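You operate a simulated robot arm through the tools that you are given. There is no shell and no other tool. Be economical: measure what you need, move in short steps, check, and stop when the job is done.

Carry out the task below with a simulated two-armed robot. There is one attempt and no reset: what you move stays moved.

Task
Pump 150 ml into the pump's jar for a salt check.
Fine: lamp on first, and the selector on salt for each stroke (its measure is printed on the pump), up to the jar's mark; each stroke tips the loose pump, so it is held steady with the other hand; lamp off at the end.

The check looks at the end state, three seconds after you hand in, the way a careful person would. Anything else that was tipped, shoved, dropped, spilled or broken makes it a failure.

Robot
Two 6-joint arms with two-finger parallel grippers on one trunk, on a base that drives. Base frame: it is fixed to the floor where the robot stands at the start and does not move with it; the origin is under the middle of the robot, x ahead of it, y to its left, z up; the surface under the hand at the start is at about z = 0.86. Readings come in m, degrees, newtons and seconds.
The left shoulder is at the start at [-0.077, 0.177, 0.832], the right one opposite. With the tool pointing down near the work surface each hand reaches from about 0.1 to 0.72 m from the robot's upright axis, wherever it stands, measured 20 degrees to its own side. Places, roughly: feed selector [0.5, -0.1, 0.9]; green lamp button [0.5, 0, 1]; lever of the pump with a jar [0.5, 0.6, 1.1]. Payload 1.57 kg a hand.
The TCP of each hand is the grasp point between the finger pads, 0.03 m short of the fingertips. In the tool frame z runs along the fingers and y along their closing line. The gripper opens to 0.08 m. The fingers are 0.017 m wide and 0.012 m thick; the gripper's body (0.04 by 0.082 m) begins 0.08 m behind the TCP.
Orientation is that of the tool frame in the base frame, as [roll, pitch, yaw] about the fixed x, y, z axes, in that order (R = Rz(yaw) Ry(pitch) Rx(roll)). With the fingers straight down and closing along the base's y, the tool's x points along the base's -x, its y along +y and its z along -z.

Tools
- The arms move only by the tool arm_command. It takes "left_series", "right_series" or both (then of equal length, played together; a hand with none holds still); each is a list of rows, each a list of 3 entries, a list of its own where there are three numbers: the finger opening in m, from 0 to 0.08, then the shift along the base's x, y, z in m, then the turn, a rotation vector about the base's x, y, z in degrees. In form: [[grip, [tx, ty, tz], [wx, wy, wz]], ...]. A call has 1 to 20 rows; each row is the pose to reach, as a shift and turn from the pose commanded when the call began. Rows are played at 5 a second. More than 0.05 m and 8.6 degrees between two rows, or a gripper value outside its range, and nothing of the call is played. A pose out of reach is approached as far as the arm can. The call stops where the force on the tool passes 90 N (or 10 N more than at its start, if that is more) or the arm is blocked; 0.2 s more then pass. The fingers move at their own pace (about 0.072 m/s each) and stop on an object; they squeeze with about 24 N. The grip force told is the motor's: it shows also when the fingers shut on nothing. Time passes only in rows, and 0.2 s behind the last, so rows that repeat a pose let the fingers close. It gives the time, the measured TCP pose, the force on the tool (base axes), the opening and the grip force at its end, in the units of the frame above (readings bear some noise), with the torque about the TCP (base axes, N m) and any sound that the robot's microphone picked up, and new pictures: "show" is both (left out), scene, wrist or none (wrist: the cameras of the hands that moved).
- Cameras (640 x 400 px; columns grow to the right, rows downward): "scene" is now at [0.0318, 0.0372, 1.5467]; the picture's right is [0.43, -0.90, 0.00], its down [-0.65, -0.31, -0.69] and it looks along [0.62, 0.30, -0.72] (base axes); focal length 289 px, centre (320, 200). "left" rides on the left gripper at [0.072, 0.007, -0.122] in its tool frame; the picture's right is [-0.09, 1.00, 0.00], its down [-0.84, -0.08, -0.54] and it looks along [-0.54, -0.05, 0.84] (tool axes); focal length 238 px, centre (320, 200). "right" rides on the right gripper at [0.072, -0.007, -0.122] in its tool frame; the picture's right is [0.09, 1.00, 0.00], its down [-0.84, 0.08, -0.54] and it looks along [-0.54, 0.05, 0.84] (tool axes); focal length 238 px, centre (320, 200). There is no depth. A picture from a camera that has moved, and an enlarged one, comes with that camera's place and axes in the base frame and with its lens. The place of the scene camera against the robot may be out by one fixed shift of up to 0.018 m in any direction.
- lift_body(by): slides the trunk up (or, below 0, down) by that many m; the arms and the scene camera ride with it, the base frame stays. It gives what a move gives, with no picture.
- drive_base(legs): drives the robot by 1 to 6 legs, each [ahead, left, turn to the left] in m, m and degrees, along the robot's own axes; the way and the turn of a leg run together, so that a leg with both is an arc; at most 1.5 m and 180 degrees a leg. The arms and the cameras ride along, it lands a little off, and it stops where it bumps. It gives what a move gives, and a new picture of the scene camera.
- head_to(pan, tilt): turns the head with the scene camera to pan (to the left, within 143 degrees either way) and tilt (down, from -29 to 69), counted from straight ahead of the robot. It gives what a move gives, and a new picture of the scene camera.
- zoom(camera, box): a new picture of the part [left, top, right, bottom] of that camera's present view, enlarged. No time passes.
- job_done(): hands the job in; it is judged then, once.

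Work in short steps. Places have to be worked out from the pictures, the camera data and where the tool is seen: move nearer, look again, correct. Check each grasp and each placing, and mend what went wrong. You have 120 turns and 260 pictures in all, those below and enlarged ones among them. Open the grippers and draw the arms clear of the work before you hand the job in, unless the task says otherwise; then end with one line.

The tools are called after "Request:" as a command line: name --argument value ..., lists and objects as JSON in quotes. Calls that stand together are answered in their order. arm_command: Moves the arms, as the interface text tells. Its arguments: {"type":"object","properties":{"left_series":{"type":"array"},"right_series":{"type":"array"},"show":{"type":"string","enum":["both","scene","wrist","none"]}},"required":[]} The other tools are called the same way: lift_body (by) slides the trunk up or down; drive_base (legs) drives the base; head_to (pan, tilt) turns the head that bears the scene camera; zoom (camera, box) takes an enlarged picture of a part of a camera's view; job_done () hands the job in.

At the start:

```text
clock: 0.0
left_ee_pos: [0.3063, 0.3613, 1.2878]
left_tool_rot: [-179.9, 0.0, 180.0]
left_wrist_force: [-0.4, -0.5, 0.0]
left_wrist_torque: [0.05, 0.01, 0.01]
left_finger_gap: 0.08
left_grasp_force: 0.1
right_ee_pos: [0.3501, 0.0081, 1.2801]
right_tool_rot: [-180.0, 0.0, 180.0]
right_wrist_force: [-0.4, 0.3, -0.4]
right_wrist_torque: [0.03, -0.02, 0.0]
right_finger_gap: 0.0799
right_grasp_force: 0.0
trunk travel left (down, up): [-0.275, 0.053]
robot x, y, heading: [-0.0012, 0.0011, 0.3]
head pan, tilt: [25.5, 46.5]
```

scene: 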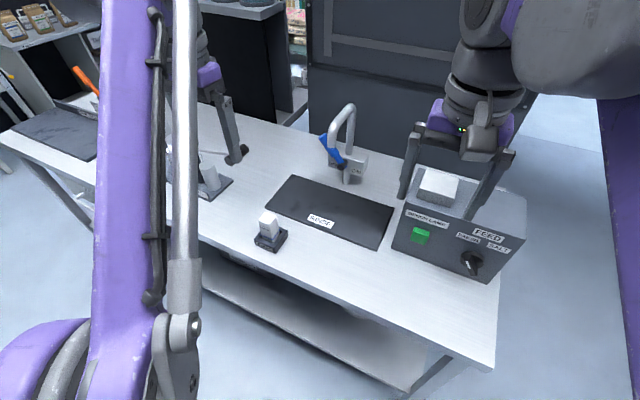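
right: 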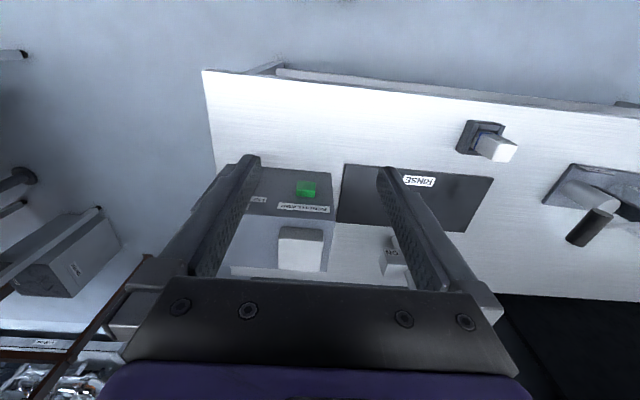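
left: 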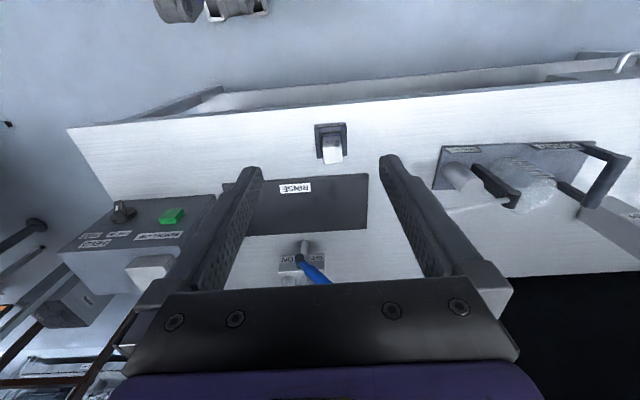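

The panel with the selector and green lamp is on the right, and the pump is behind the left arm. I'll zoom in on both.

Request:
zoom --camera "scene" --box '[380, 160, 540, 290]'

Request:
zoom --camera "left" --box '[420, 120, 640, 260]'

Request:
head_to --pan 50 --tilt 40

```text
3.08 times, centred on (460, 225) of scene
camera zoom: at [0.0318, 0.0372, 1.5467], right [0.43, -0.9, 0.0], down [-0.65, -0.31, -0.69], along [0.62, 0.3, -0.72], focal length 889 px, centre (-111, 123)
```

zoom: 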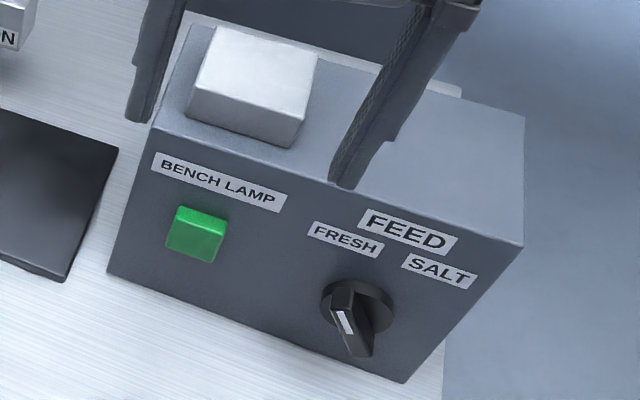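

```text
2.86 times, centred on (530, 190) of left
camera zoom: at [0.2348, 0.3671, 1.4102], right [0.09, 1.0, 0.0], down [0.84, -0.08, 0.54], along [0.54, -0.05, -0.84], focal length 681 px, centre (-280, 229)
```

zoom: 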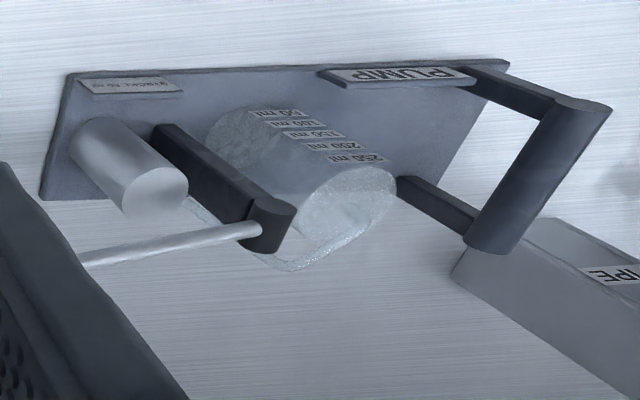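

```text
clock: 0.9
left_ee_pos: [0.3073, 0.3609, 1.2872]
left_tool_rot: [-179.9, -0.1, 180.0]
left_wrist_force: [0.2, -0.3, -1.0]
left_wrist_torque: [0.02, -0.01, 0.02]
left_finger_gap: 0.0802
left_grasp_force: 0.2
right_ee_pos: [0.3495, 0.0088, 1.2813]
right_tool_rot: [-179.9, -0.1, 180.0]
right_wrist_force: [-0.7, -0.8, 0.4]
right_wrist_torque: [0.01, -0.01, 0.02]
right_finger_gap: 0.0799
right_grasp_force: 0.2
trunk travel left (down, up): [-0.275, 0.053]
robot x, y, heading: [-0.0042, -0.0023, 0.0]
head pan, tilt: [50.0, 40.0]
camera scene: at [0.0142, 0.0678, 1.556], right [0.77, -0.64, 0.0], down [-0.41, -0.49, -0.77], along [0.49, 0.59, -0.64], focal length 289 px, centre (320, 200)
```

scene: 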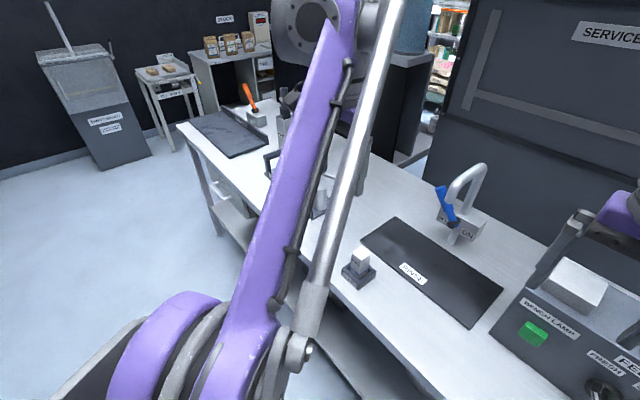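

The pump has a plate with a handle, a jar with marks, and a lever. I'll look at the panel from a lower pan first.

Request:
head_to --pan -5 --tilt 52

Request:
zoom --camera "left" --box '[430, 130, 540, 200]'

```text
clock: 2.1
left_ee_pos: [0.3074, 0.3619, 1.289]
left_tool_rot: [180.0, 0.0, 179.9]
left_wrist_force: [-1.0, 0.1, 0.5]
left_wrist_torque: [0.01, -0.02, 0.02]
left_finger_gap: 0.0802
left_grasp_force: 0.0
right_ee_pos: [0.3488, 0.0083, 1.2799]
right_tool_rot: [-179.9, 0.0, -179.9]
right_wrist_force: [0.6, 0.3, 1.5]
right_wrist_torque: [-0.01, -0.03, 0.02]
right_finger_gap: 0.0799
right_grasp_force: 0.0
trunk travel left (down, up): [-0.275, 0.053]
robot x, y, heading: [0.0014, -0.0003, 0.1]
head pan, tilt: [-5.0, 52.0]
camera scene: at [0.0344, -0.0038, 1.5392], right [-0.09, -1.0, 0.0], down [-0.79, 0.07, -0.62], along [0.61, -0.05, -0.79], focal length 289 px, centre (320, 200)
```

scene: 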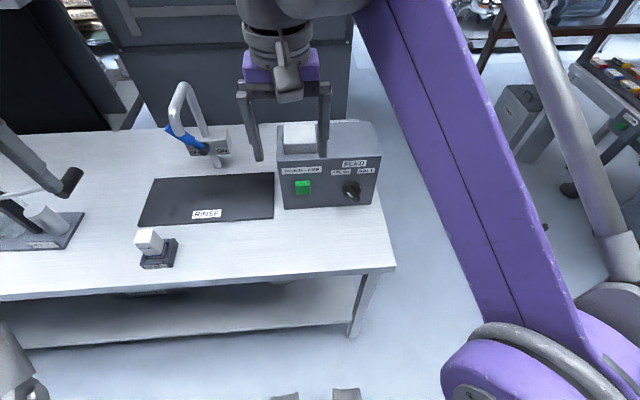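

```text
5.71 times, centred on (485, 165) of left
camera zoom: at [0.2348, 0.3672, 1.4102], right [0.09, 1.0, 0.0], down [0.84, -0.08, 0.54], along [0.54, -0.05, -0.84], focal length 1362 px, centre (-623, 400)
```

zoom: 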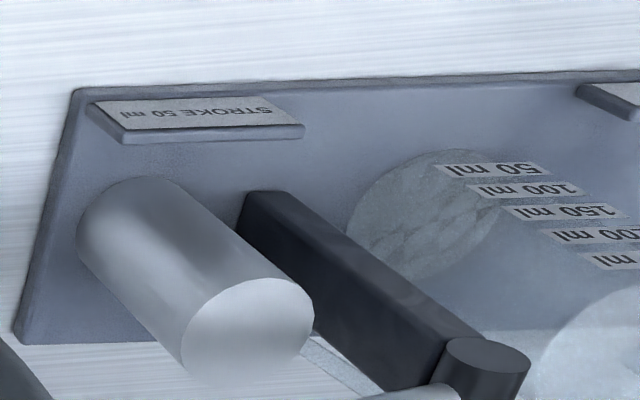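

Stroke is 50 ml, so three strokes. Zooming on the panel and the pump.

Request:
zoom --camera "scene" --box '[260, 110, 400, 220]'

Request:
zoom --camera "scene" --box '[0, 110, 180, 290]'

```text
3.64 times, centred on (330, 165) of scene
camera zoom: at [0.0344, -0.0038, 1.5392], right [-0.09, -1.0, 0.0], down [-0.79, 0.07, -0.62], along [0.61, -0.05, -0.79], focal length 1050 px, centre (284, 327)
```

zoom: 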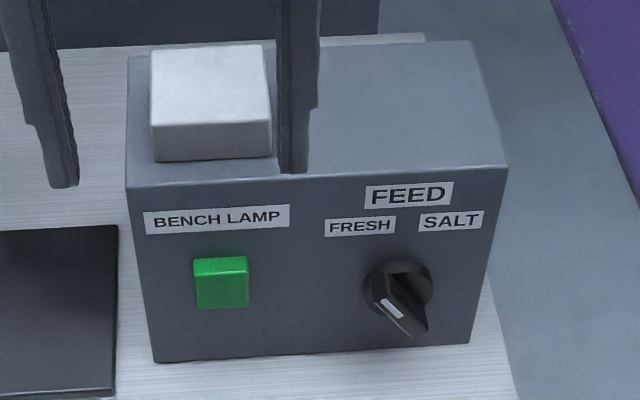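

```text
2.22 times, centred on (90, 200) of scene
camera zoom: at [0.0344, -0.0038, 1.5392], right [-0.09, -1.0, 0.0], down [-0.79, 0.07, -0.62], along [0.61, -0.05, -0.79], focal length 642 px, centre (831, 200)
```

zoom: 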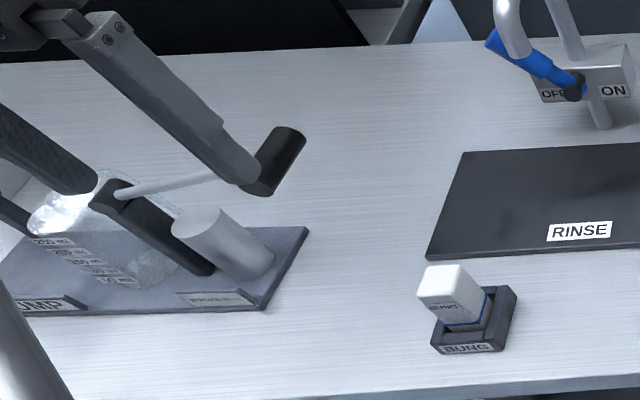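

The white pointer mark appears to be at the FRESH side. I'll swing the right hand to point forward and look at the panel face-on.

Request:
arm_command --right_series '[[0.04, [-0.01, -0.01, 0], [0, -8, 0]], [0.0, [-0.02, -0.02, -0.02], [0, -16, 0]], [0.0, [-0.03, -0.03, -0.05], [0, -24, 0]], [0.0, [-0.04, -0.04, -0.08], [0, -32, 0]], [0.0, [-0.05, -0.05, -0.11], [0, -40, 0]], [0.0, [-0.06, -0.05, -0.14], [0, -48, 0]], [0.0, [-0.07, -0.05, -0.17], [0, -56, 0]], [0.0, [-0.08, -0.05, -0.2], [0, -64, 0]], [0.0, [-0.08, -0.05, -0.23], [0, -72, 0]], [0.0, [-0.08, -0.05, -0.25], [0, -80, 0]]]'

```text
clock: 4.3
left_ee_pos: [0.3091, 0.3626, 1.2877]
left_tool_rot: [-179.9, 0.0, -180.0]
left_wrist_force: [0.4, 0.3, -0.8]
left_wrist_torque: [-0.01, -0.01, 0.01]
left_finger_gap: 0.08
left_grasp_force: 0.1
right_ee_pos: [0.2705, -0.0383, 1.0314]
right_tool_rot: [-179.7, 80.2, -179.8]
right_wrist_force: [-0.7, 0.1, -0.4]
right_wrist_torque: [0.0, -0.02, -0.03]
right_finger_gap: 0.0002
right_grasp_force: 21.7
trunk travel left (down, up): [-0.275, 0.053]
robot x, y, heading: [-0.0005, 0.0015, 0.1]
head pan, tilt: [-5.0, 52.0]
camera scene: at [0.0355, -0.0023, 1.5392], right [-0.09, -1.0, 0.0], down [-0.79, 0.07, -0.62], along [0.61, -0.05, -0.79], focal length 289 px, centre (320, 200)
camera right: at [0.138, -0.0469, 0.9822], right [-0.02, 1.0, -0.09], down [-0.39, 0.08, 0.92], along [0.92, 0.05, 0.39], focal length 238 px, centre (320, 200)
```

scene: 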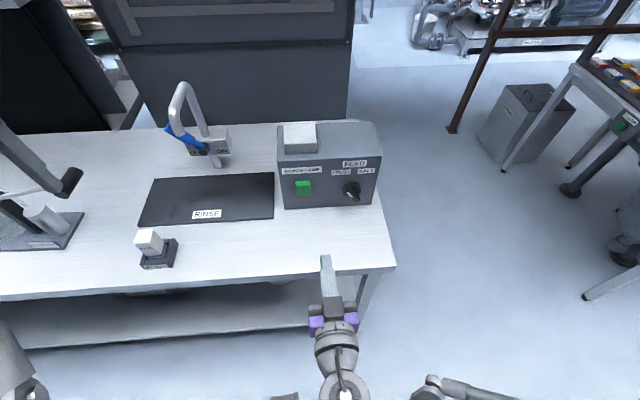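
right: 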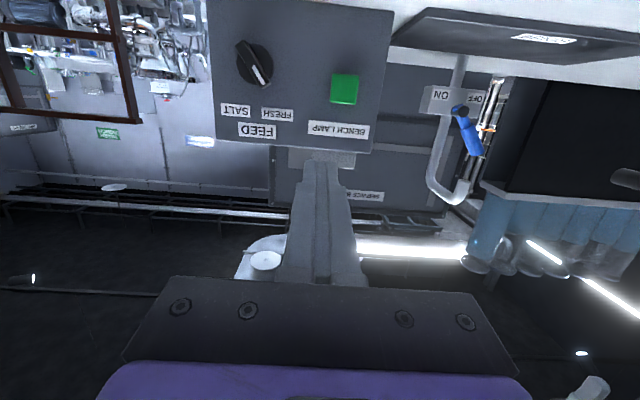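

The face is vertical, with the button near (0.522, -0.004, 0.964), the knob near (0.52, -0.135, 0.942) and its pointer at FRESH. I'll bring the closed fingertips in front of the button.

Request:
arm_command --right_series '[[0.0, [0.03, 0.015, -0.03], [0, 0, 0]], [0.0, [0.07, 0.034, -0.061], [0, -3, 0]], [0.0, [0.11, 0.034, -0.062], [0, -6, 0]], [0.0, [0.15, 0.034, -0.063], [0, -9, 0]], [0.0, [0.18, 0.034, -0.064], [0, -9, 0]], [0.0, [0.18, 0.034, -0.064], [0, -9, 0]]]'

```text
refused: row 2 steps farther than a row can; nothing moved
```

Splitting the steps smaller.

Request:
arm_command --right_series '[[0.0, [0.03, 0.015, -0.03], [0, 0, 0]], [0.0, [0.05, 0.034, -0.061], [0, -3, 0]], [0.0, [0.09, 0.034, -0.062], [0, -6, 0]], [0.0, [0.13, 0.034, -0.063], [0, -9, 0]], [0.0, [0.16, 0.034, -0.064], [0, -9, 0]], [0.0, [0.18, 0.034, -0.064], [0, -9, 0]], [0.0, [0.18, 0.034, -0.064], [0, -9, 0]]]'

```text
clock: 5.9
left_ee_pos: [0.3067, 0.3619, 1.2882]
left_tool_rot: [-180.0, 0.0, -179.9]
left_wrist_force: [0.2, -0.6, -0.1]
left_wrist_torque: [-0.03, 0.01, 0.01]
left_finger_gap: 0.0802
left_grasp_force: 0.0
right_ee_pos: [0.4475, -0.0049, 0.9671]
right_tool_rot: [-179.4, 89.0, -179.4]
right_wrist_force: [-0.6, -0.5, -0.2]
right_wrist_torque: [0.01, -0.02, -0.04]
right_finger_gap: 0.0
right_grasp_force: 22.0
trunk travel left (down, up): [-0.275, 0.053]
robot x, y, heading: [0.0014, -0.0021, -0.2]
head pan, tilt: [-5.0, 52.0]
camera scene: at [0.0341, -0.0038, 1.5392], right [-0.09, -1.0, 0.0], down [-0.78, 0.07, -0.62], along [0.61, -0.05, -0.79], focal length 289 px, centre (320, 200)
camera right: at [0.3255, -0.0136, 0.8968], right [0.0, 1.0, -0.09], down [-0.53, 0.08, 0.85], along [0.85, 0.05, 0.53], focal length 238 px, centre (320, 200)
```

scene: 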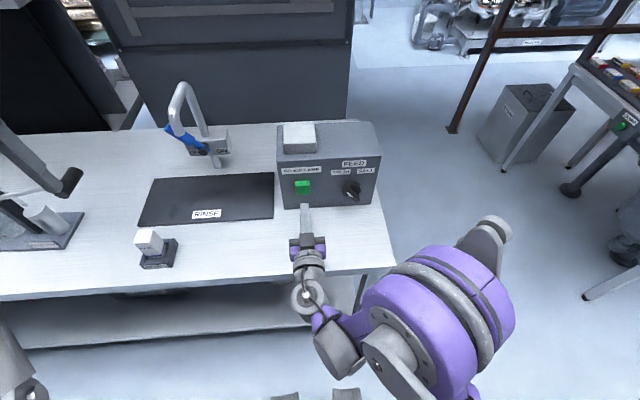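
right: 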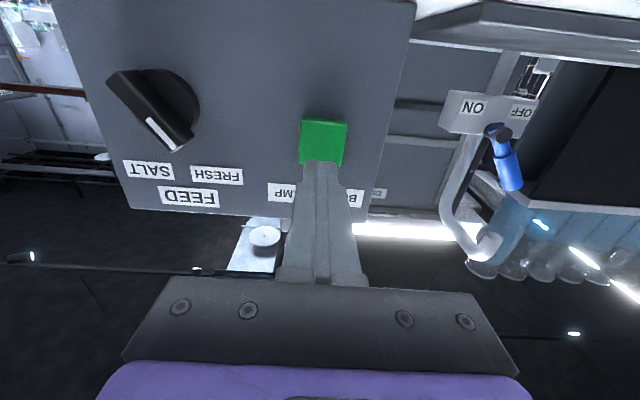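

Aligned in y; lowering 6 mm and advancing gently until contact.

Request:
arm_command --right_series '[[0.0, [0.01, 0, -0.006], [0, 0, 0]], [0.0, [0.02, 0, -0.006], [0, 0, 0]], [0.0, [0.025, 0, -0.006], [0, 0, 0]], [0.0, [0.03, 0, -0.006], [0, 0, 0]]]'

```text
clock: 6.9
left_ee_pos: [0.3072, 0.3624, 1.2887]
left_tool_rot: [179.9, 0.0, 180.0]
left_wrist_force: [0.2, -0.3, 0.6]
left_wrist_torque: [-0.02, -0.01, 0.0]
left_finger_gap: 0.08
left_grasp_force: 0.2
right_ee_pos: [0.4796, -0.0079, 0.9594]
right_tool_rot: [179.6, 89.1, 179.7]
right_wrist_force: [0.2, -0.1, -0.5]
right_wrist_torque: [-0.04, 0.01, 0.0]
right_finger_gap: 0.0
right_grasp_force: 21.6
trunk travel left (down, up): [-0.275, 0.053]
robot x, y, heading: [0.0031, -0.0013, 0.0]
head pan, tilt: [-5.0, 52.0]
camera scene: at [0.0345, -0.0038, 1.5392], right [-0.09, -1.0, 0.0], down [-0.79, 0.07, -0.62], along [0.61, -0.05, -0.79], focal length 289 px, centre (320, 200)
camera right: at [0.3571, -0.0148, 0.8909], right [0.0, 1.0, -0.09], down [-0.53, 0.08, 0.85], along [0.85, 0.05, 0.53], focal length 238 px, centre (320, 200)
```

scene: 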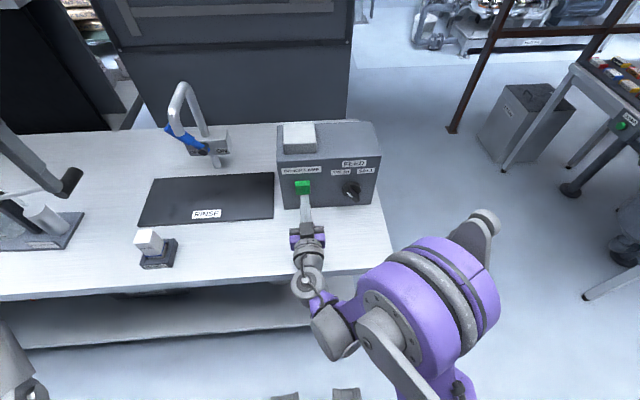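
right: 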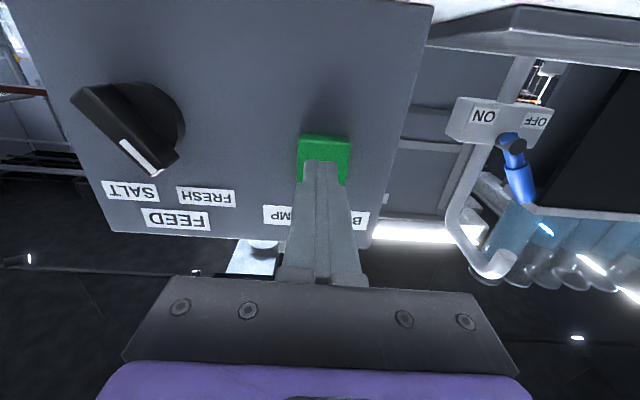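

No contact yet; continuing in small steps.

Request:
arm_command --right_series '[[0.0, [0.004, 0, 0], [0, 0, 0]], [0.0, [0.008, 0, 0], [0, 0, 0]], [0.0, [0.012, 0, 0], [0, 0, 0]]]'

```text
clock: 7.7
left_ee_pos: [0.3065, 0.3613, 1.2896]
left_tool_rot: [180.0, 0.0, 180.0]
left_wrist_force: [0.2, 0.0, 1.1]
left_wrist_torque: [0.01, -0.01, 0.03]
left_finger_gap: 0.0802
left_grasp_force: 0.0
right_ee_pos: [0.4918, -0.0071, 0.9596]
right_tool_rot: [-179.2, 89.0, -179.1]
right_wrist_force: [-0.1, 0.6, 0.5]
right_wrist_torque: [0.04, 0.03, -0.01]
right_finger_gap: 0.0
right_grasp_force: 21.4
trunk travel left (down, up): [-0.275, 0.053]
robot x, y, heading: [-0.001, -0.0017, 0.3]
head pan, tilt: [-5.0, 52.0]
camera scene: at [0.0344, -0.0039, 1.5392], right [-0.09, -1.0, 0.0], down [-0.79, 0.07, -0.62], along [0.61, -0.05, -0.79], focal length 289 px, centre (320, 200)
camera right: at [0.3691, -0.0153, 0.8904], right [0.0, 1.0, -0.09], down [-0.53, 0.08, 0.85], along [0.85, 0.05, 0.53], focal length 238 px, centre (320, 200)
```

scene: 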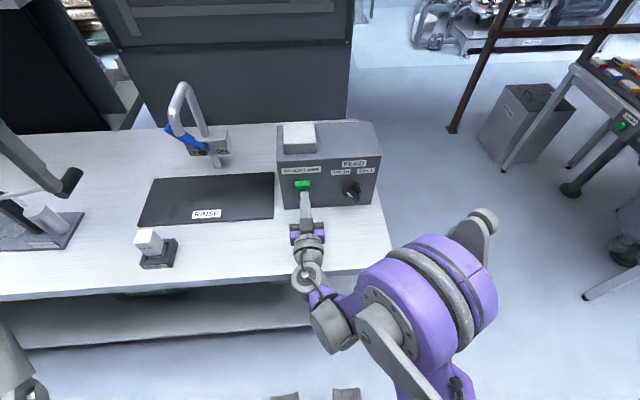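
right: 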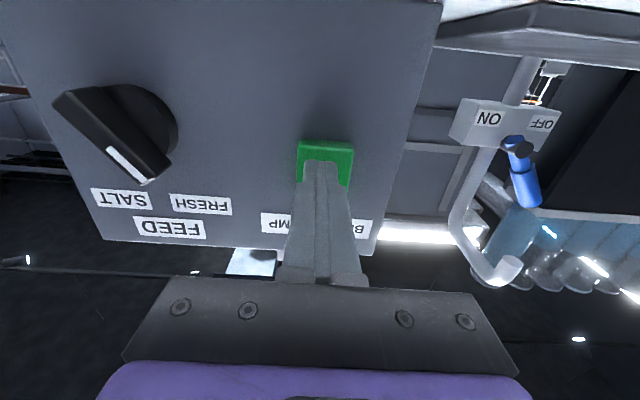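

Tip is over the button; continue a few more millimetres.

Request:
arm_command --right_series '[[0.0, [0.003, 0, 0], [0, 0, 0]], [0.0, [0.006, 0, 0], [0, 0, 0]], [0.0, [0.009, 0, 0], [0, 0, 0]], [0.0, [0.012, 0, 0], [0, 0, 0]]]' --show "wrist"

```text
clock: 8.7
left_ee_pos: [0.3067, 0.3612, 1.2887]
left_tool_rot: [180.0, 0.0, 180.0]
left_wrist_force: [-0.1, 0.1, -0.6]
left_wrist_torque: [-0.04, -0.01, -0.01]
left_finger_gap: 0.0799
left_grasp_force: 0.1
right_ee_pos: [0.5043, -0.0087, 0.961]
right_tool_rot: [-179.1, 89.2, -178.9]
right_wrist_force: [-4.4, -1.1, -0.4]
right_wrist_torque: [-0.02, 0.01, -0.06]
right_finger_gap: 0.0002
right_grasp_force: 20.7
trunk travel left (down, up): [-0.275, 0.053]
robot x, y, heading: [-0.0044, 0.0013, 0.2]
head pan, tilt: [-5.0, 52.0]
heard: click
camera right: at [0.3806, -0.0156, 0.8914], right [0.0, 1.0, -0.09], down [-0.53, 0.08, 0.85], along [0.85, 0.05, 0.53], focal length 238 px, centre (320, 200)
```

right: 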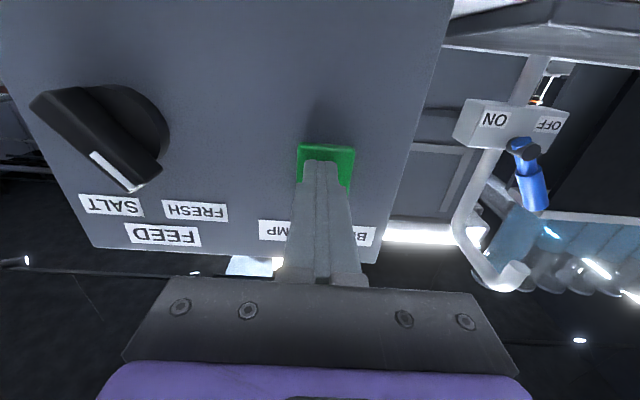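

Click heard. Backing off, moving in front of the knob and rolling the hand to match the pointer bar.

Request:
arm_command --right_series '[[0.0, [-0.03, 0, 0], [0, 0, 0]], [0.02, [-0.06, -0.02, 0], [-6, 0, 0]], [0.04, [-0.07, -0.055, -0.005], [-14, 0, 0]], [0.06, [-0.07, -0.095, -0.01], [-22, 0, 0]], [0.06, [-0.07, -0.131, -0.015], [-30, 0, 0]], [0.06, [-0.07, -0.131, -0.015], [-38, 0, 0]], [0.06, [-0.07, -0.131, -0.015], [-45, 0, 0]], [0.06, [-0.07, -0.131, -0.015], [-45, 0, 0]]]'

```text
clock: 10.5
left_ee_pos: [0.3082, 0.362, 1.2897]
left_tool_rot: [179.9, 0.1, -179.9]
left_wrist_force: [0.5, -0.4, 0.1]
left_wrist_torque: [0.01, 0.0, 0.01]
left_finger_gap: 0.08
left_grasp_force: 0.1
right_ee_pos: [0.4418, -0.1375, 0.9667]
right_tool_rot: [-91.1, 44.9, -91.5]
right_wrist_force: [-1.1, 0.3, 0.4]
right_wrist_torque: [-0.04, 0.01, -0.01]
right_finger_gap: 0.0599
right_grasp_force: 0.1
right hand out of reach, approached as far as the arm can: row 3, 4, 5, 6, 7, 8
trunk travel left (down, up): [-0.275, 0.053]
robot x, y, heading: [-0.0006, -0.0031, 0.1]
head pan, tilt: [-5.0, 52.0]
camera scene: at [0.0344, -0.0038, 1.5392], right [-0.09, -1.0, 0.0], down [-0.79, 0.07, -0.62], along [0.61, -0.05, -0.79], focal length 289 px, centre (320, 200)
camera right: at [0.3204, -0.1931, 0.9232], right [0.0, 0.64, -0.77], down [-0.53, 0.65, 0.54], along [0.85, 0.41, 0.33], focal length 238 px, centre (320, 200)
```

scene: 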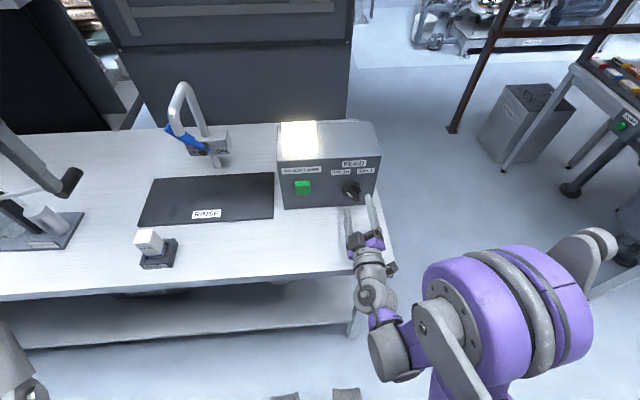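
right: 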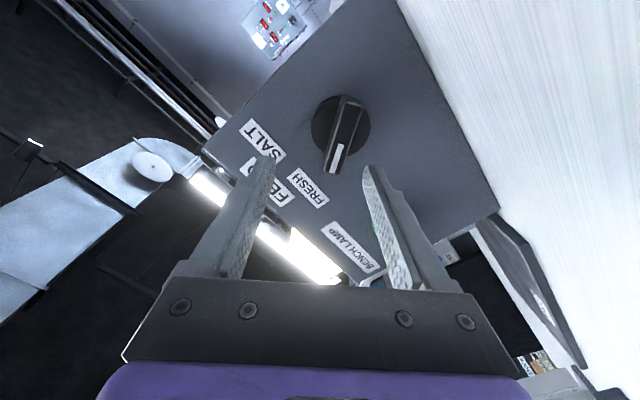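

The lamp is lit. The reach is too folded here, so I'll back the base up 0.12 m for better arm posture.

Request:
drive_base --legs '[[-0.12, 0, 0]]'

```text
clock: 11.8
left_ee_pos: [0.1911, 0.3608, 1.2877]
left_tool_rot: [180.0, 0.0, 179.9]
left_wrist_force: [-0.2, 0.7, 0.1]
left_wrist_torque: [0.0, -0.04, -0.02]
left_finger_gap: 0.0798
left_grasp_force: 0.1
right_ee_pos: [0.3272, -0.139, 0.9683]
right_tool_rot: [-91.1, 45.0, -91.5]
right_wrist_force: [0.0, 0.3, 0.0]
right_wrist_torque: [-0.02, -0.02, -0.01]
right_finger_gap: 0.0604
right_grasp_force: 0.0
trunk travel left (down, up): [-0.275, 0.053]
robot x, y, heading: [-0.1158, 0.0008, -0.1]
head pan, tilt: [-5.0, 52.0]
camera scene: at [-0.0818, -0.0038, 1.5393], right [-0.09, -1.0, 0.0], down [-0.79, 0.07, -0.62], along [0.61, -0.05, -0.79], focal length 289 px, centre (320, 200)
```

scene: 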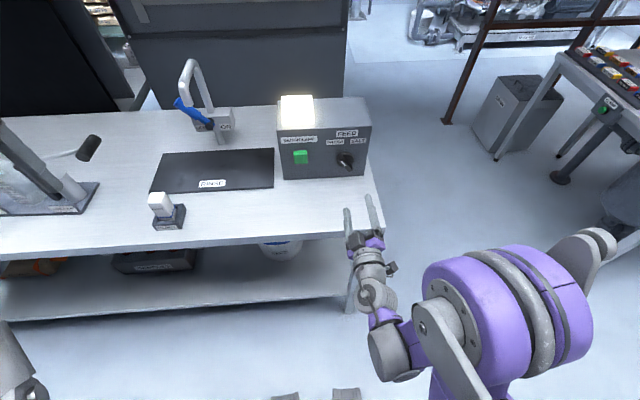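

Now advance toward the knob to x≈0.46.

Request:
arm_command --right_series '[[0.06, [0.04, 0, 0], [0, 0, 0]], [0.06, [0.08, 0, 0], [0, 0, 0]], [0.06, [0.115, 0, 0], [0, 0, 0]], [0.06, [0.13, 0, 0], [0, 0, 0]], [0.06, [0.13, 0, 0], [0, 0, 0]]]' --show "wrist"

```text
clock: 12.9
left_ee_pos: [0.1915, 0.3612, 1.2869]
left_tool_rot: [180.0, 0.0, 180.0]
left_wrist_force: [0.1, 0.0, 0.6]
left_wrist_torque: [0.01, 0.01, -0.01]
left_finger_gap: 0.08
left_grasp_force: 0.0
right_ee_pos: [0.4566, -0.1385, 0.9675]
right_tool_rot: [-91.1, 45.0, -91.5]
right_wrist_force: [-0.3, 0.5, -0.2]
right_wrist_torque: [-0.02, -0.03, 0.01]
right_finger_gap: 0.0601
right_grasp_force: 0.0
trunk travel left (down, up): [-0.275, 0.053]
robot x, y, heading: [-0.113, 0.0005, -0.0]
head pan, tilt: [-5.0, 52.0]
camera right: at [0.3344, -0.1937, 0.9232], right [0.0, 0.64, -0.77], down [-0.53, 0.65, 0.54], along [0.85, 0.41, 0.34], focal length 238 px, centre (320, 200)
```

right: 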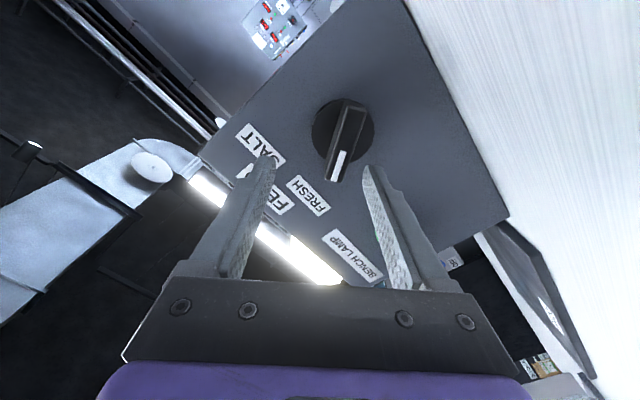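

Knob bar centre ≈ (0.515, -0.136, 0.948), about 38° left of vertical. Aligning and advancing in small steps.

Request:
arm_command --right_series '[[0.05, [0, 0.001, -0.01], [4, 0, 0]], [0.05, [0, 0.002, -0.02], [7, 0, 0]], [0.05, [0.015, 0.002, -0.02], [7, 0, 0]], [0.05, [0.025, 0.002, -0.02], [7, 0, 0]], [0.05, [0.035, 0.002, -0.02], [7, 0, 0]], [0.05, [0.035, 0.002, -0.02], [7, 0, 0]]]'

```text
clock: 14.3
left_ee_pos: [0.191, 0.3613, 1.2887]
left_tool_rot: [-179.9, 0.0, 179.9]
left_wrist_force: [0.6, -0.1, 0.6]
left_wrist_torque: [-0.02, 0.01, 0.02]
left_finger_gap: 0.0799
left_grasp_force: 0.1
right_ee_pos: [0.4935, -0.1367, 0.9479]
right_tool_rot: [-91.5, 52.1, -91.8]
right_wrist_force: [0.1, 0.5, 0.5]
right_wrist_torque: [-0.04, 0.0, 0.0]
right_finger_gap: 0.05
right_grasp_force: 0.1
trunk travel left (down, up): [-0.275, 0.053]
robot x, y, heading: [-0.1165, 0.0002, -0.1]
head pan, tilt: [-5.0, 52.0]
camera scene: at [-0.0822, -0.0038, 1.5392], right [-0.09, -1.0, 0.0], down [-0.78, 0.07, -0.62], along [0.61, -0.05, -0.79], focal length 289 px, centre (320, 200)
camera right: at [0.37, -0.1851, 0.8975], right [0.0, 0.73, -0.69], down [-0.53, 0.58, 0.62], along [0.85, 0.36, 0.38], focal length 238 px, centre (320, 200)
```

scene: 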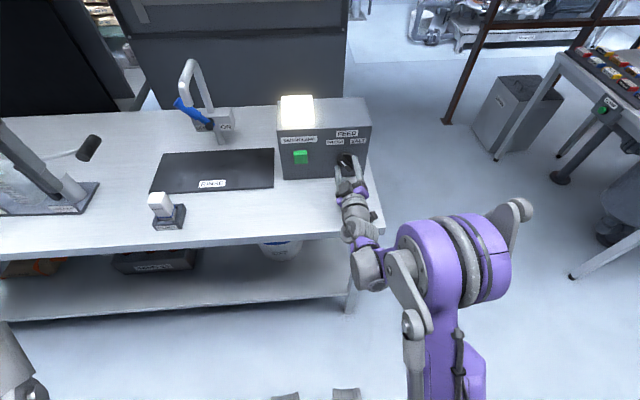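
right: 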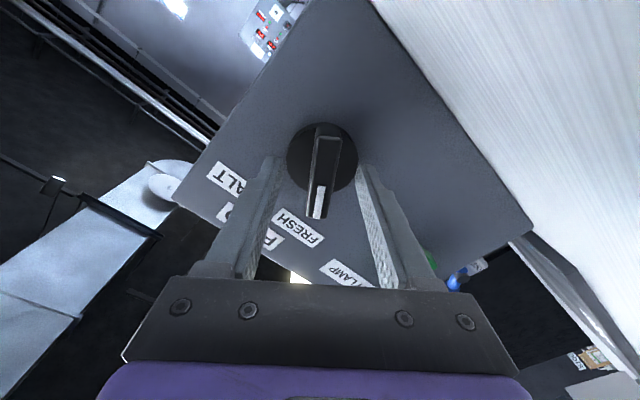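

The bar sits between the fingertips; going 6 mm deeper and closing.

Request:
arm_command --right_series '[[0.05, [0.006, 0.002, 0], [-3, 0, 0]], [0.03, [0.006, 0.002, 0], [-3, 0, 0]], [0.0, [0.006, 0.002, 0], [-3, 0, 0]], [0.0, [0.006, 0.002, 0], [-3, 0, 0]], [0.0, [0.006, 0.002, 0], [-3, 0, 0]]]' --show "wrist"

```text
clock: 15.6
left_ee_pos: [0.1891, 0.3608, 1.2875]
left_tool_rot: [-180.0, 0.0, 179.9]
left_wrist_force: [0.0, -0.6, -0.6]
left_wrist_torque: [-0.01, 0.02, 0.02]
left_finger_gap: 0.0799
left_grasp_force: 0.1
right_ee_pos: [0.4986, -0.1361, 0.9466]
right_tool_rot: [-91.1, 49.1, -91.6]
right_wrist_force: [-10.2, -2.4, -7.4]
right_wrist_torque: [0.56, -0.38, -0.5]
right_finger_gap: 0.0175
right_grasp_force: 31.8
trunk travel left (down, up): [-0.275, 0.053]
robot x, y, heading: [-0.1166, -0.0022, -0.1]
head pan, tilt: [-5.0, 52.0]
camera right: at [0.3751, -0.186, 0.8998], right [0.0, 0.69, -0.72], down [-0.53, 0.61, 0.59], along [0.85, 0.38, 0.36], focal length 238 px, centre (320, 200)
```

right: 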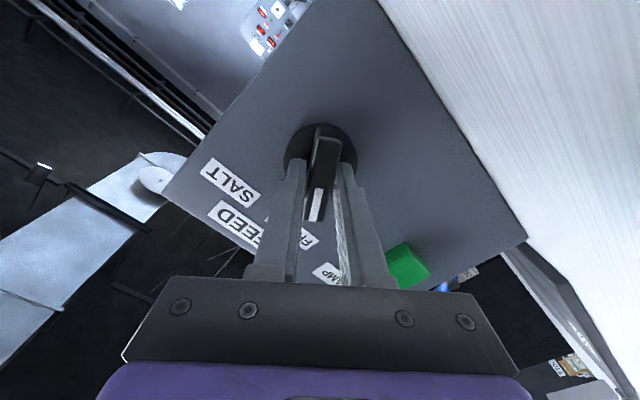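

Gripped (17.5 mm). Turning clockwise 40° first.

Request:
arm_command --right_series '[[0.0, [-0.002, 0, 0], [8, 0, 0]], [0.0, [-0.002, 0, 0], [16, 0, 0]], [0.0, [-0.002, 0, 0], [24, 0, 0]], [0.0, [-0.002, 0, 0], [32, 0, 0]], [0.0, [-0.002, 0, 0], [40, 0, 0]]]' --show "wrist"

```text
clock: 16.5
left_ee_pos: [0.1886, 0.3635, 1.2887]
left_tool_rot: [-179.9, 0.1, -180.0]
left_wrist_force: [0.2, -0.3, -0.1]
left_wrist_torque: [-0.01, -0.02, -0.01]
left_finger_gap: 0.08
left_grasp_force: 0.0
right_ee_pos: [0.4959, -0.1344, 0.952]
right_tool_rot: [-92.9, 75.3, -93.2]
right_wrist_force: [7.8, -0.3, 53.3]
right_wrist_torque: [-1.36, 7.37, -0.44]
right_finger_gap: 0.0156
right_grasp_force: 31.3
trunk travel left (down, up): [-0.275, 0.053]
robot x, y, heading: [-0.1136, -0.0016, -0.2]
head pan, tilt: [-5.0, 52.0]
stopped in row 4 (right hand): the force on the tool passed its limit at 104 N (the readings are from after the stop); the commanded pose is now the measured one
camera right: at [0.3734, -0.1593, 0.8865], right [0.0, 0.94, -0.34], down [-0.53, 0.29, 0.8], along [0.85, 0.18, 0.5], focal length 238 px, centre (320, 200)
```

right: 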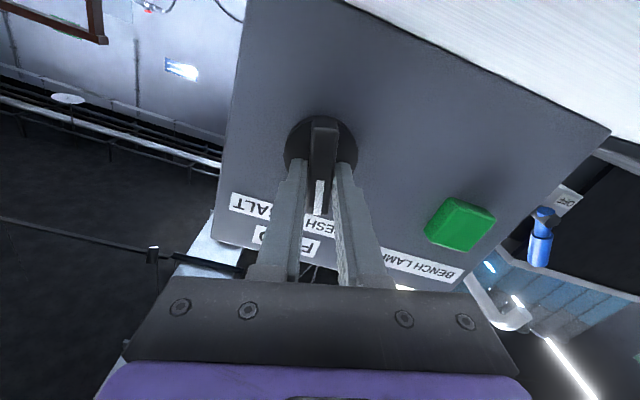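

The camera housing under the wrist seems to be touching the bench (force up, lever arm 0.14 m behind). I'll release, back off, and pitch the hand nose-down 20° before regripping.

Request:
arm_command --right_series '[[0.0, [0, 0, 0.002], [0, 2, 0]], [0.03, [0, 0, 0.002], [0, 2, 0]], [0.045, [0, 0, 0.002], [0, 2, 0]], [0.045, [-0.025, 0, 0.006], [0, 8, 0]], [0.045, [-0.035, 0, 0.01], [0, 15, 0]], [0.045, [-0.035, 0, 0.01], [0, 20, 0]], [0.045, [-0.035, 0, 0.01], [0, 20, 0]]]'

```text
clock: 18.1
left_ee_pos: [0.1918, 0.3607, 1.2867]
left_tool_rot: [-180.0, -0.1, 179.9]
left_wrist_force: [0.2, 0.2, -0.5]
left_wrist_torque: [0.01, 0.03, 0.02]
left_finger_gap: 0.0802
left_grasp_force: 0.0
right_ee_pos: [0.4633, -0.1327, 0.9588]
right_tool_rot: [-147.3, 64.6, -144.9]
right_wrist_force: [-0.2, 0.0, -0.6]
right_wrist_torque: [-0.01, 0.0, 0.02]
right_finger_gap: 0.0449
right_grasp_force: 0.1
right hand out of reach, approached as far as the arm can: row 4, 5
trunk travel left (down, up): [-0.275, 0.053]
robot x, y, heading: [-0.1206, -0.0033, 0.0]
head pan, tilt: [-5.0, 52.0]
camera scene: at [-0.081, -0.0042, 1.5392], right [-0.09, -1.0, 0.0], down [-0.79, 0.07, -0.62], along [0.61, -0.05, -0.79], focal length 289 px, centre (320, 200)
camera right: at [0.3254, -0.1595, 0.9398], right [-0.12, 0.94, -0.31], down [-0.22, 0.28, 0.93], along [0.97, 0.18, 0.17], focal length 238 px, centre (320, 200)
```

scene: 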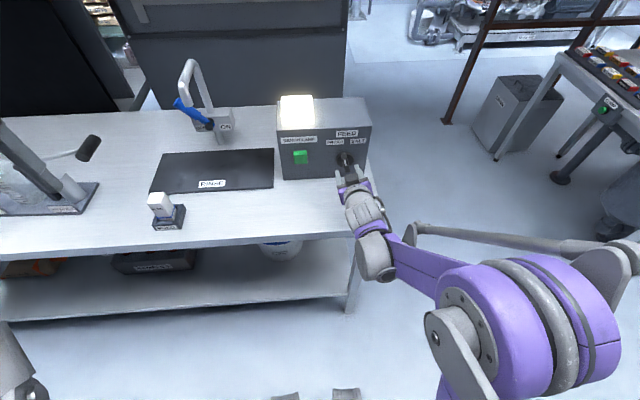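
right: 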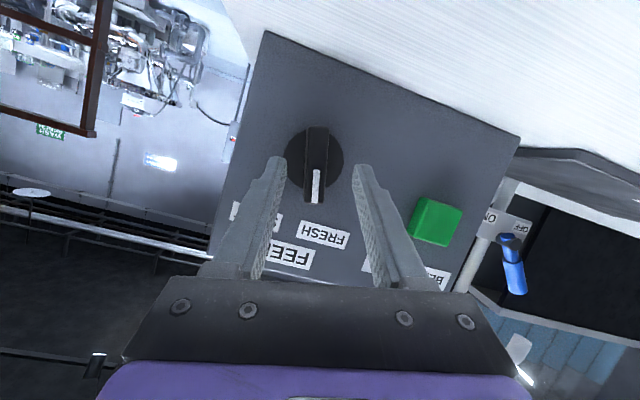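

The knob held at about -15°. Advance and regrip with the tilted hand.

Request:
arm_command --right_series '[[0.045, [0.015, -0.002, 0.0], [0, 0, 0]], [0.045, [0.028, -0.003, 0], [0, 0, 0]], [0.045, [0.036, -0.003, 0], [0, 0, 0]], [0.02, [0.036, -0.003, 0], [0, 0, 0]], [0.0, [0.036, -0.003, 0], [0, 0, 0]], [0.0, [0.036, -0.003, 0], [0, 0, 0]], [0.0, [0.036, -0.003, 0], [0, 0, 0]]]' --show "wrist"

```text
clock: 19.7
left_ee_pos: [0.191, 0.3572, 1.2914]
left_tool_rot: [179.9, 0.1, 180.0]
left_wrist_force: [0.6, 0.1, 0.0]
left_wrist_torque: [0.01, 0.03, 0.0]
left_finger_gap: 0.0801
left_grasp_force: 0.1
right_ee_pos: [0.4963, -0.1433, 0.9609]
right_tool_rot: [-147.2, 64.8, -144.9]
right_wrist_force: [-7.5, -23.8, 13.6]
right_wrist_torque: [-0.28, -0.4, -1.89]
right_finger_gap: 0.0328
right_grasp_force: 41.0
trunk travel left (down, up): [-0.275, 0.053]
robot x, y, heading: [-0.1106, -0.0015, -0.2]
head pan, tilt: [-5.0, 52.0]
camera right: at [0.3587, -0.1667, 0.9403], right [-0.12, 0.94, -0.31], down [-0.22, 0.28, 0.93], along [0.97, 0.18, 0.18], focal length 238 px, centre (320, 200)
```

right: 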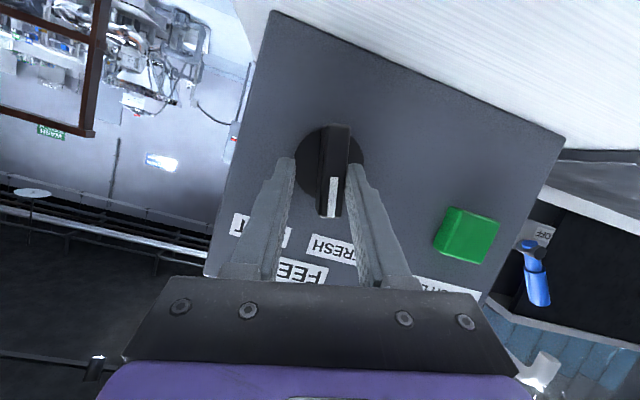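

One finger caught on the disc rim; open, back off 6 mm, recentre and close.

Request:
arm_command --right_series '[[0.045, [0, 0, 0], [0, 0, 0]], [0.045, [-0.006, 0.003, 0], [0, 0, 0]], [0.045, [-0.006, 0.003, 0], [0, 0, 0]], [0.02, [-0.006, 0.003, 0], [0, 0, 0]], [0.0, [-0.006, 0.003, 0], [0, 0, 0]], [0.0, [-0.006, 0.003, 0], [0, 0, 0]], [0.0, [-0.006, 0.003, 0], [0, 0, 0]]]' --show "wrist"

```text
clock: 21.3
left_ee_pos: [0.1912, 0.3621, 1.2882]
left_tool_rot: [180.0, 0.1, 179.8]
left_wrist_force: [0.2, -0.3, -0.2]
left_wrist_torque: [-0.01, 0.0, 0.0]
left_finger_gap: 0.0799
left_grasp_force: 0.1
right_ee_pos: [0.4916, -0.1344, 0.9608]
right_tool_rot: [-147.3, 64.8, -144.8]
right_wrist_force: [0.6, 1.0, 0.1]
right_wrist_torque: [0.05, -0.39, -0.51]
right_finger_gap: 0.0173
right_grasp_force: 32.9
trunk travel left (down, up): [-0.275, 0.053]
robot x, y, heading: [-0.1166, -0.0014, 0.0]
head pan, tilt: [-5.0, 52.0]
camera right: at [0.3545, -0.1596, 0.9403], right [-0.12, 0.94, -0.31], down [-0.22, 0.28, 0.93], along [0.97, 0.18, 0.17], focal length 238 px, centre (320, 200)
```

right: 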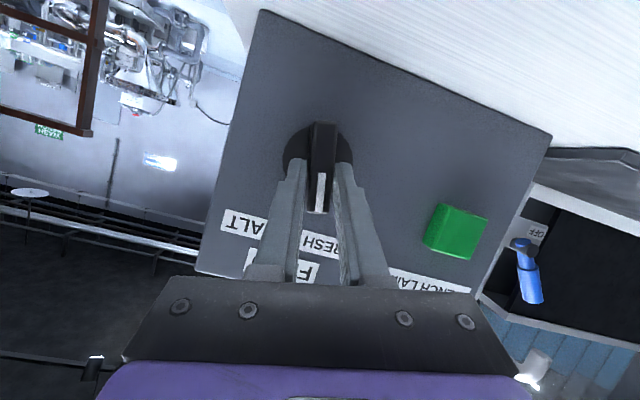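

Good grip. Turning on clockwise with the TCP arcing round the pivot.

Request:
arm_command --right_series '[[0.0, [0, -0.0015, 0], [8, 0, 0]], [0.0, [0, -0.003, -0.0005], [16, 0, 0]], [0.0, [0, -0.0045, -0.001], [24, 0, 0]], [0.0, [0, -0.006, -0.0017], [32, 0, 0]], [0.0, [0, -0.007, -0.0025], [40, 0, 0]], [0.0, [0, -0.008, -0.0035], [48, 0, 0]], [0.0, [0, -0.009, -0.0045], [55, 0, 0]]]'

```text
clock: 22.9
left_ee_pos: [0.1909, 0.3599, 1.2899]
left_tool_rot: [-180.0, 0.1, 179.9]
left_wrist_force: [0.4, 0.6, -0.4]
left_wrist_torque: [-0.01, 0.0, -0.02]
left_finger_gap: 0.08
left_grasp_force: 0.0
right_ee_pos: [0.4917, -0.1443, 0.954]
right_tool_rot: [107.4, 46.0, 120.1]
right_wrist_force: [4.4, -14.4, 9.3]
right_wrist_torque: [-1.0, -0.04, -0.8]
right_finger_gap: 0.0196
right_grasp_force: 33.3
trunk travel left (down, up): [-0.275, 0.053]
robot x, y, heading: [-0.1186, -0.0003, -0.1]
head pan, tilt: [-5.0, 52.0]
camera scene: at [-0.0822, -0.0061, 1.5391], right [-0.09, -1.0, 0.0], down [-0.78, 0.07, -0.62], along [0.61, -0.05, -0.79], focal length 289 px, centre (320, 200)
camera right: at [0.3539, -0.1438, 0.9232], right [-0.12, 0.8, 0.59], down [-0.22, -0.6, 0.77], along [0.97, -0.04, 0.25], focal length 238 px, centre (320, 200)
```

scene: 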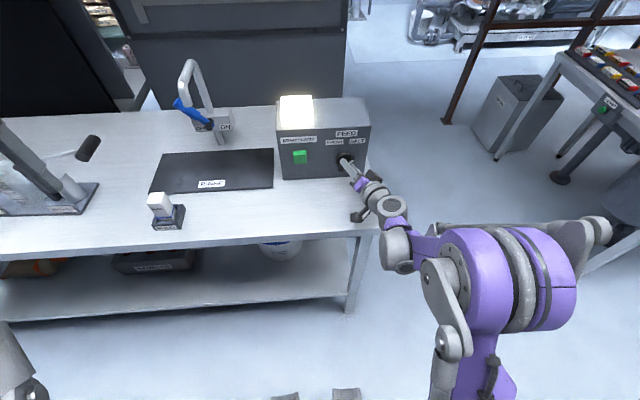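
right: 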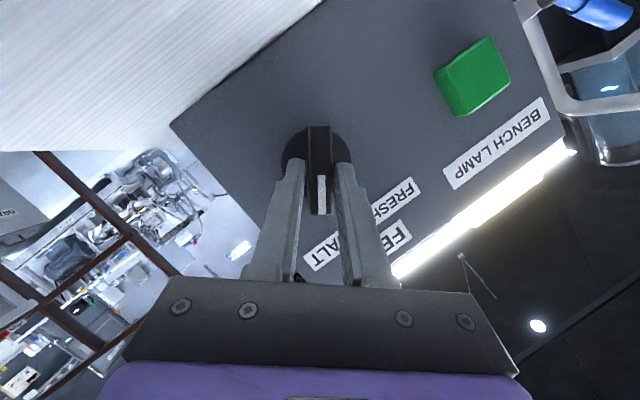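

Torque suggests the end stop. Release, back straight off, and look.

Request:
arm_command --right_series '[[0.03, [0, 0, 0], [0, 0, 0]], [0.045, [0, 0, 0], [0, 0, 0]], [0.045, [-0.03, 0, 0.005], [0, 0, 0]], [0.045, [-0.06, 0, 0.01], [0, 0, 0]], [0.045, [-0.09, 0, 0.03], [0, 0, 0]], [0.045, [-0.13, 0, 0.05], [0, 0, 0]]]'

Request:
zoom --camera "scene" --box '[260, 80, 400, 200]'

```text
clock: 24.3
left_ee_pos: [0.1888, 0.3599, 1.2873]
left_tool_rot: [-180.0, 0.0, -180.0]
left_wrist_force: [0.2, 0.5, 0.5]
left_wrist_torque: [-0.04, 0.02, 0.05]
left_finger_gap: 0.0801
left_grasp_force: 0.0
right_ee_pos: [0.361, -0.1444, 1.0073]
right_tool_rot: [107.4, 46.3, 120.2]
right_wrist_force: [-0.2, -1.1, -1.1]
right_wrist_torque: [-0.01, 0.0, -0.03]
right_finger_gap: 0.045
right_grasp_force: 0.0
trunk travel left (down, up): [-0.275, 0.053]
robot x, y, heading: [-0.1163, 0.0014, -0.3]
head pan, tilt: [-5.0, 52.0]
camera scene: at [-0.0841, -0.004, 1.5392], right [-0.09, -1.0, 0.0], down [-0.78, 0.07, -0.62], along [0.61, -0.05, -0.79], focal length 289 px, centre (320, 200)
camera right: at [0.2227, -0.1423, 0.9753], right [-0.12, 0.8, 0.59], down [-0.22, -0.6, 0.77], along [0.97, -0.04, 0.25], focal length 238 px, centre (320, 200)
```

scene: 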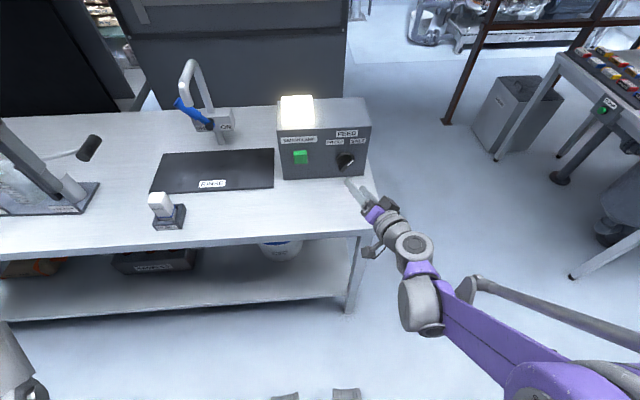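
right: 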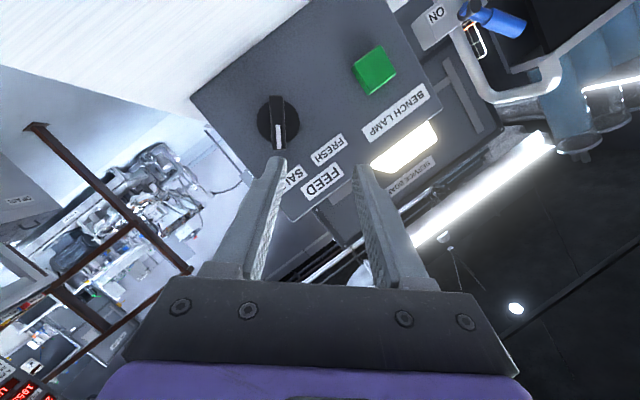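

```text
3.33 times, centred on (330, 140) of scene
camera zoom: at [-0.0841, -0.004, 1.5392], right [-0.09, -1.0, 0.0], down [-0.78, 0.07, -0.62], along [0.61, -0.05, -0.79], focal length 963 px, centre (287, 400)
```

zoom: 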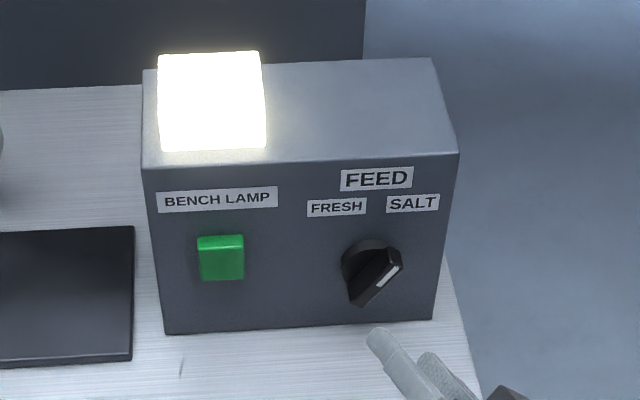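

The pointer is at SALT and holding. Now raise the right hand and undo its roll before driving to the pump.

Request:
arm_command --right_series '[[0.045, [-0.01, 0, 0.04], [-8, 0, 0]], [0.045, [-0.02, 0, 0.08], [-16, 0, 0]], [0.045, [-0.03, 0, 0.12], [-24, 0, 0]], [0.045, [-0.04, 0, 0.16], [-32, 0, 0]], [0.045, [-0.04, 0, 0.2], [-40, 0, 0]], [0.045, [-0.04, 0, 0.24], [-48, 0, 0]], [0.045, [-0.04, 0, 0.26], [-55, 0, 0]]]' --show "none"

Request:
drive_base --legs '[[-0.08, 0, 0], [0, 0.45, 0]]'

Request:
head_to --pan 15 --tilt 45

```text
clock: 25.9
left_ee_pos: [0.1923, 0.3613, 1.2882]
left_tool_rot: [-180.0, 0.0, 179.9]
left_wrist_force: [-0.3, 0.2, 0.1]
left_wrist_torque: [0.02, 0.03, -0.01]
left_finger_gap: 0.08
left_grasp_force: 0.0
right_ee_pos: [0.3206, -0.1444, 1.263]
right_tool_rot: [-147.3, 64.7, -144.8]
right_wrist_force: [0.5, 0.0, -0.4]
right_wrist_torque: [0.03, 0.02, -0.02]
right_finger_gap: 0.0448
right_grasp_force: 0.0
trunk travel left (down, up): [-0.275, 0.053]
robot x, y, heading: [-0.1128, -0.0026, 0.1]
head pan, tilt: [-5.0, 52.0]
```

```text
clock: 31.0
left_ee_pos: [0.1131, 0.8107, 1.2879]
left_tool_rot: [180.0, 0.1, 179.9]
left_wrist_force: [-0.3, 0.9, 0.1]
left_wrist_torque: [-0.02, 0.0, -0.01]
left_finger_gap: 0.0801
left_grasp_force: 0.0
right_ee_pos: [0.2422, 0.3057, 1.2623]
right_tool_rot: [-147.3, 64.7, -144.7]
right_wrist_force: [-0.6, 0.1, -0.3]
right_wrist_torque: [-0.01, -0.02, 0.01]
right_finger_gap: 0.045
right_grasp_force: 0.1
trunk travel left (down, up): [-0.275, 0.053]
robot x, y, heading: [-0.1937, 0.4425, -0.1]
head pan, tilt: [-5.0, 52.0]
camera scene: at [-0.1605, 0.444, 1.5392], right [-0.09, -1.0, 0.0], down [-0.78, 0.07, -0.62], along [0.61, -0.05, -0.79], focal length 289 px, centre (320, 200)
```

scene: 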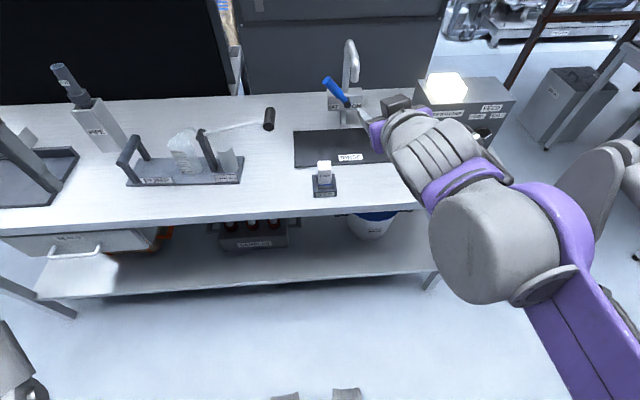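

```text
clock: 31.9
left_ee_pos: [0.1127, 0.8097, 1.2878]
left_tool_rot: [-179.9, 0.0, 179.9]
left_wrist_force: [0.3, -0.4, -0.7]
left_wrist_torque: [0.01, 0.01, 0.01]
left_finger_gap: 0.08
left_grasp_force: 0.1
right_ee_pos: [0.2431, 0.3037, 1.2628]
right_tool_rot: [-147.3, 64.7, -144.8]
right_wrist_force: [0.0, 0.6, -0.8]
right_wrist_torque: [-0.03, 0.02, -0.01]
right_finger_gap: 0.045
right_grasp_force: 0.0
trunk travel left (down, up): [-0.275, 0.053]
robot x, y, heading: [-0.1949, 0.4469, 0.1]
head pan, tilt: [15.0, 45.0]
camera scene: at [-0.1567, 0.4715, 1.5488], right [0.26, -0.97, 0.0], down [-0.68, -0.18, -0.71], along [0.68, 0.18, -0.71], focal length 289 px, centre (320, 200)
```

scene: 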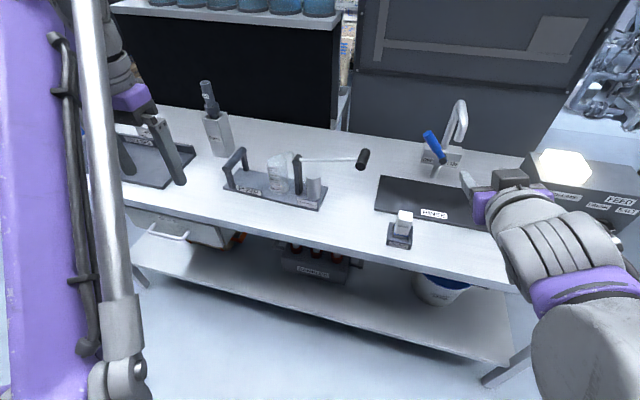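

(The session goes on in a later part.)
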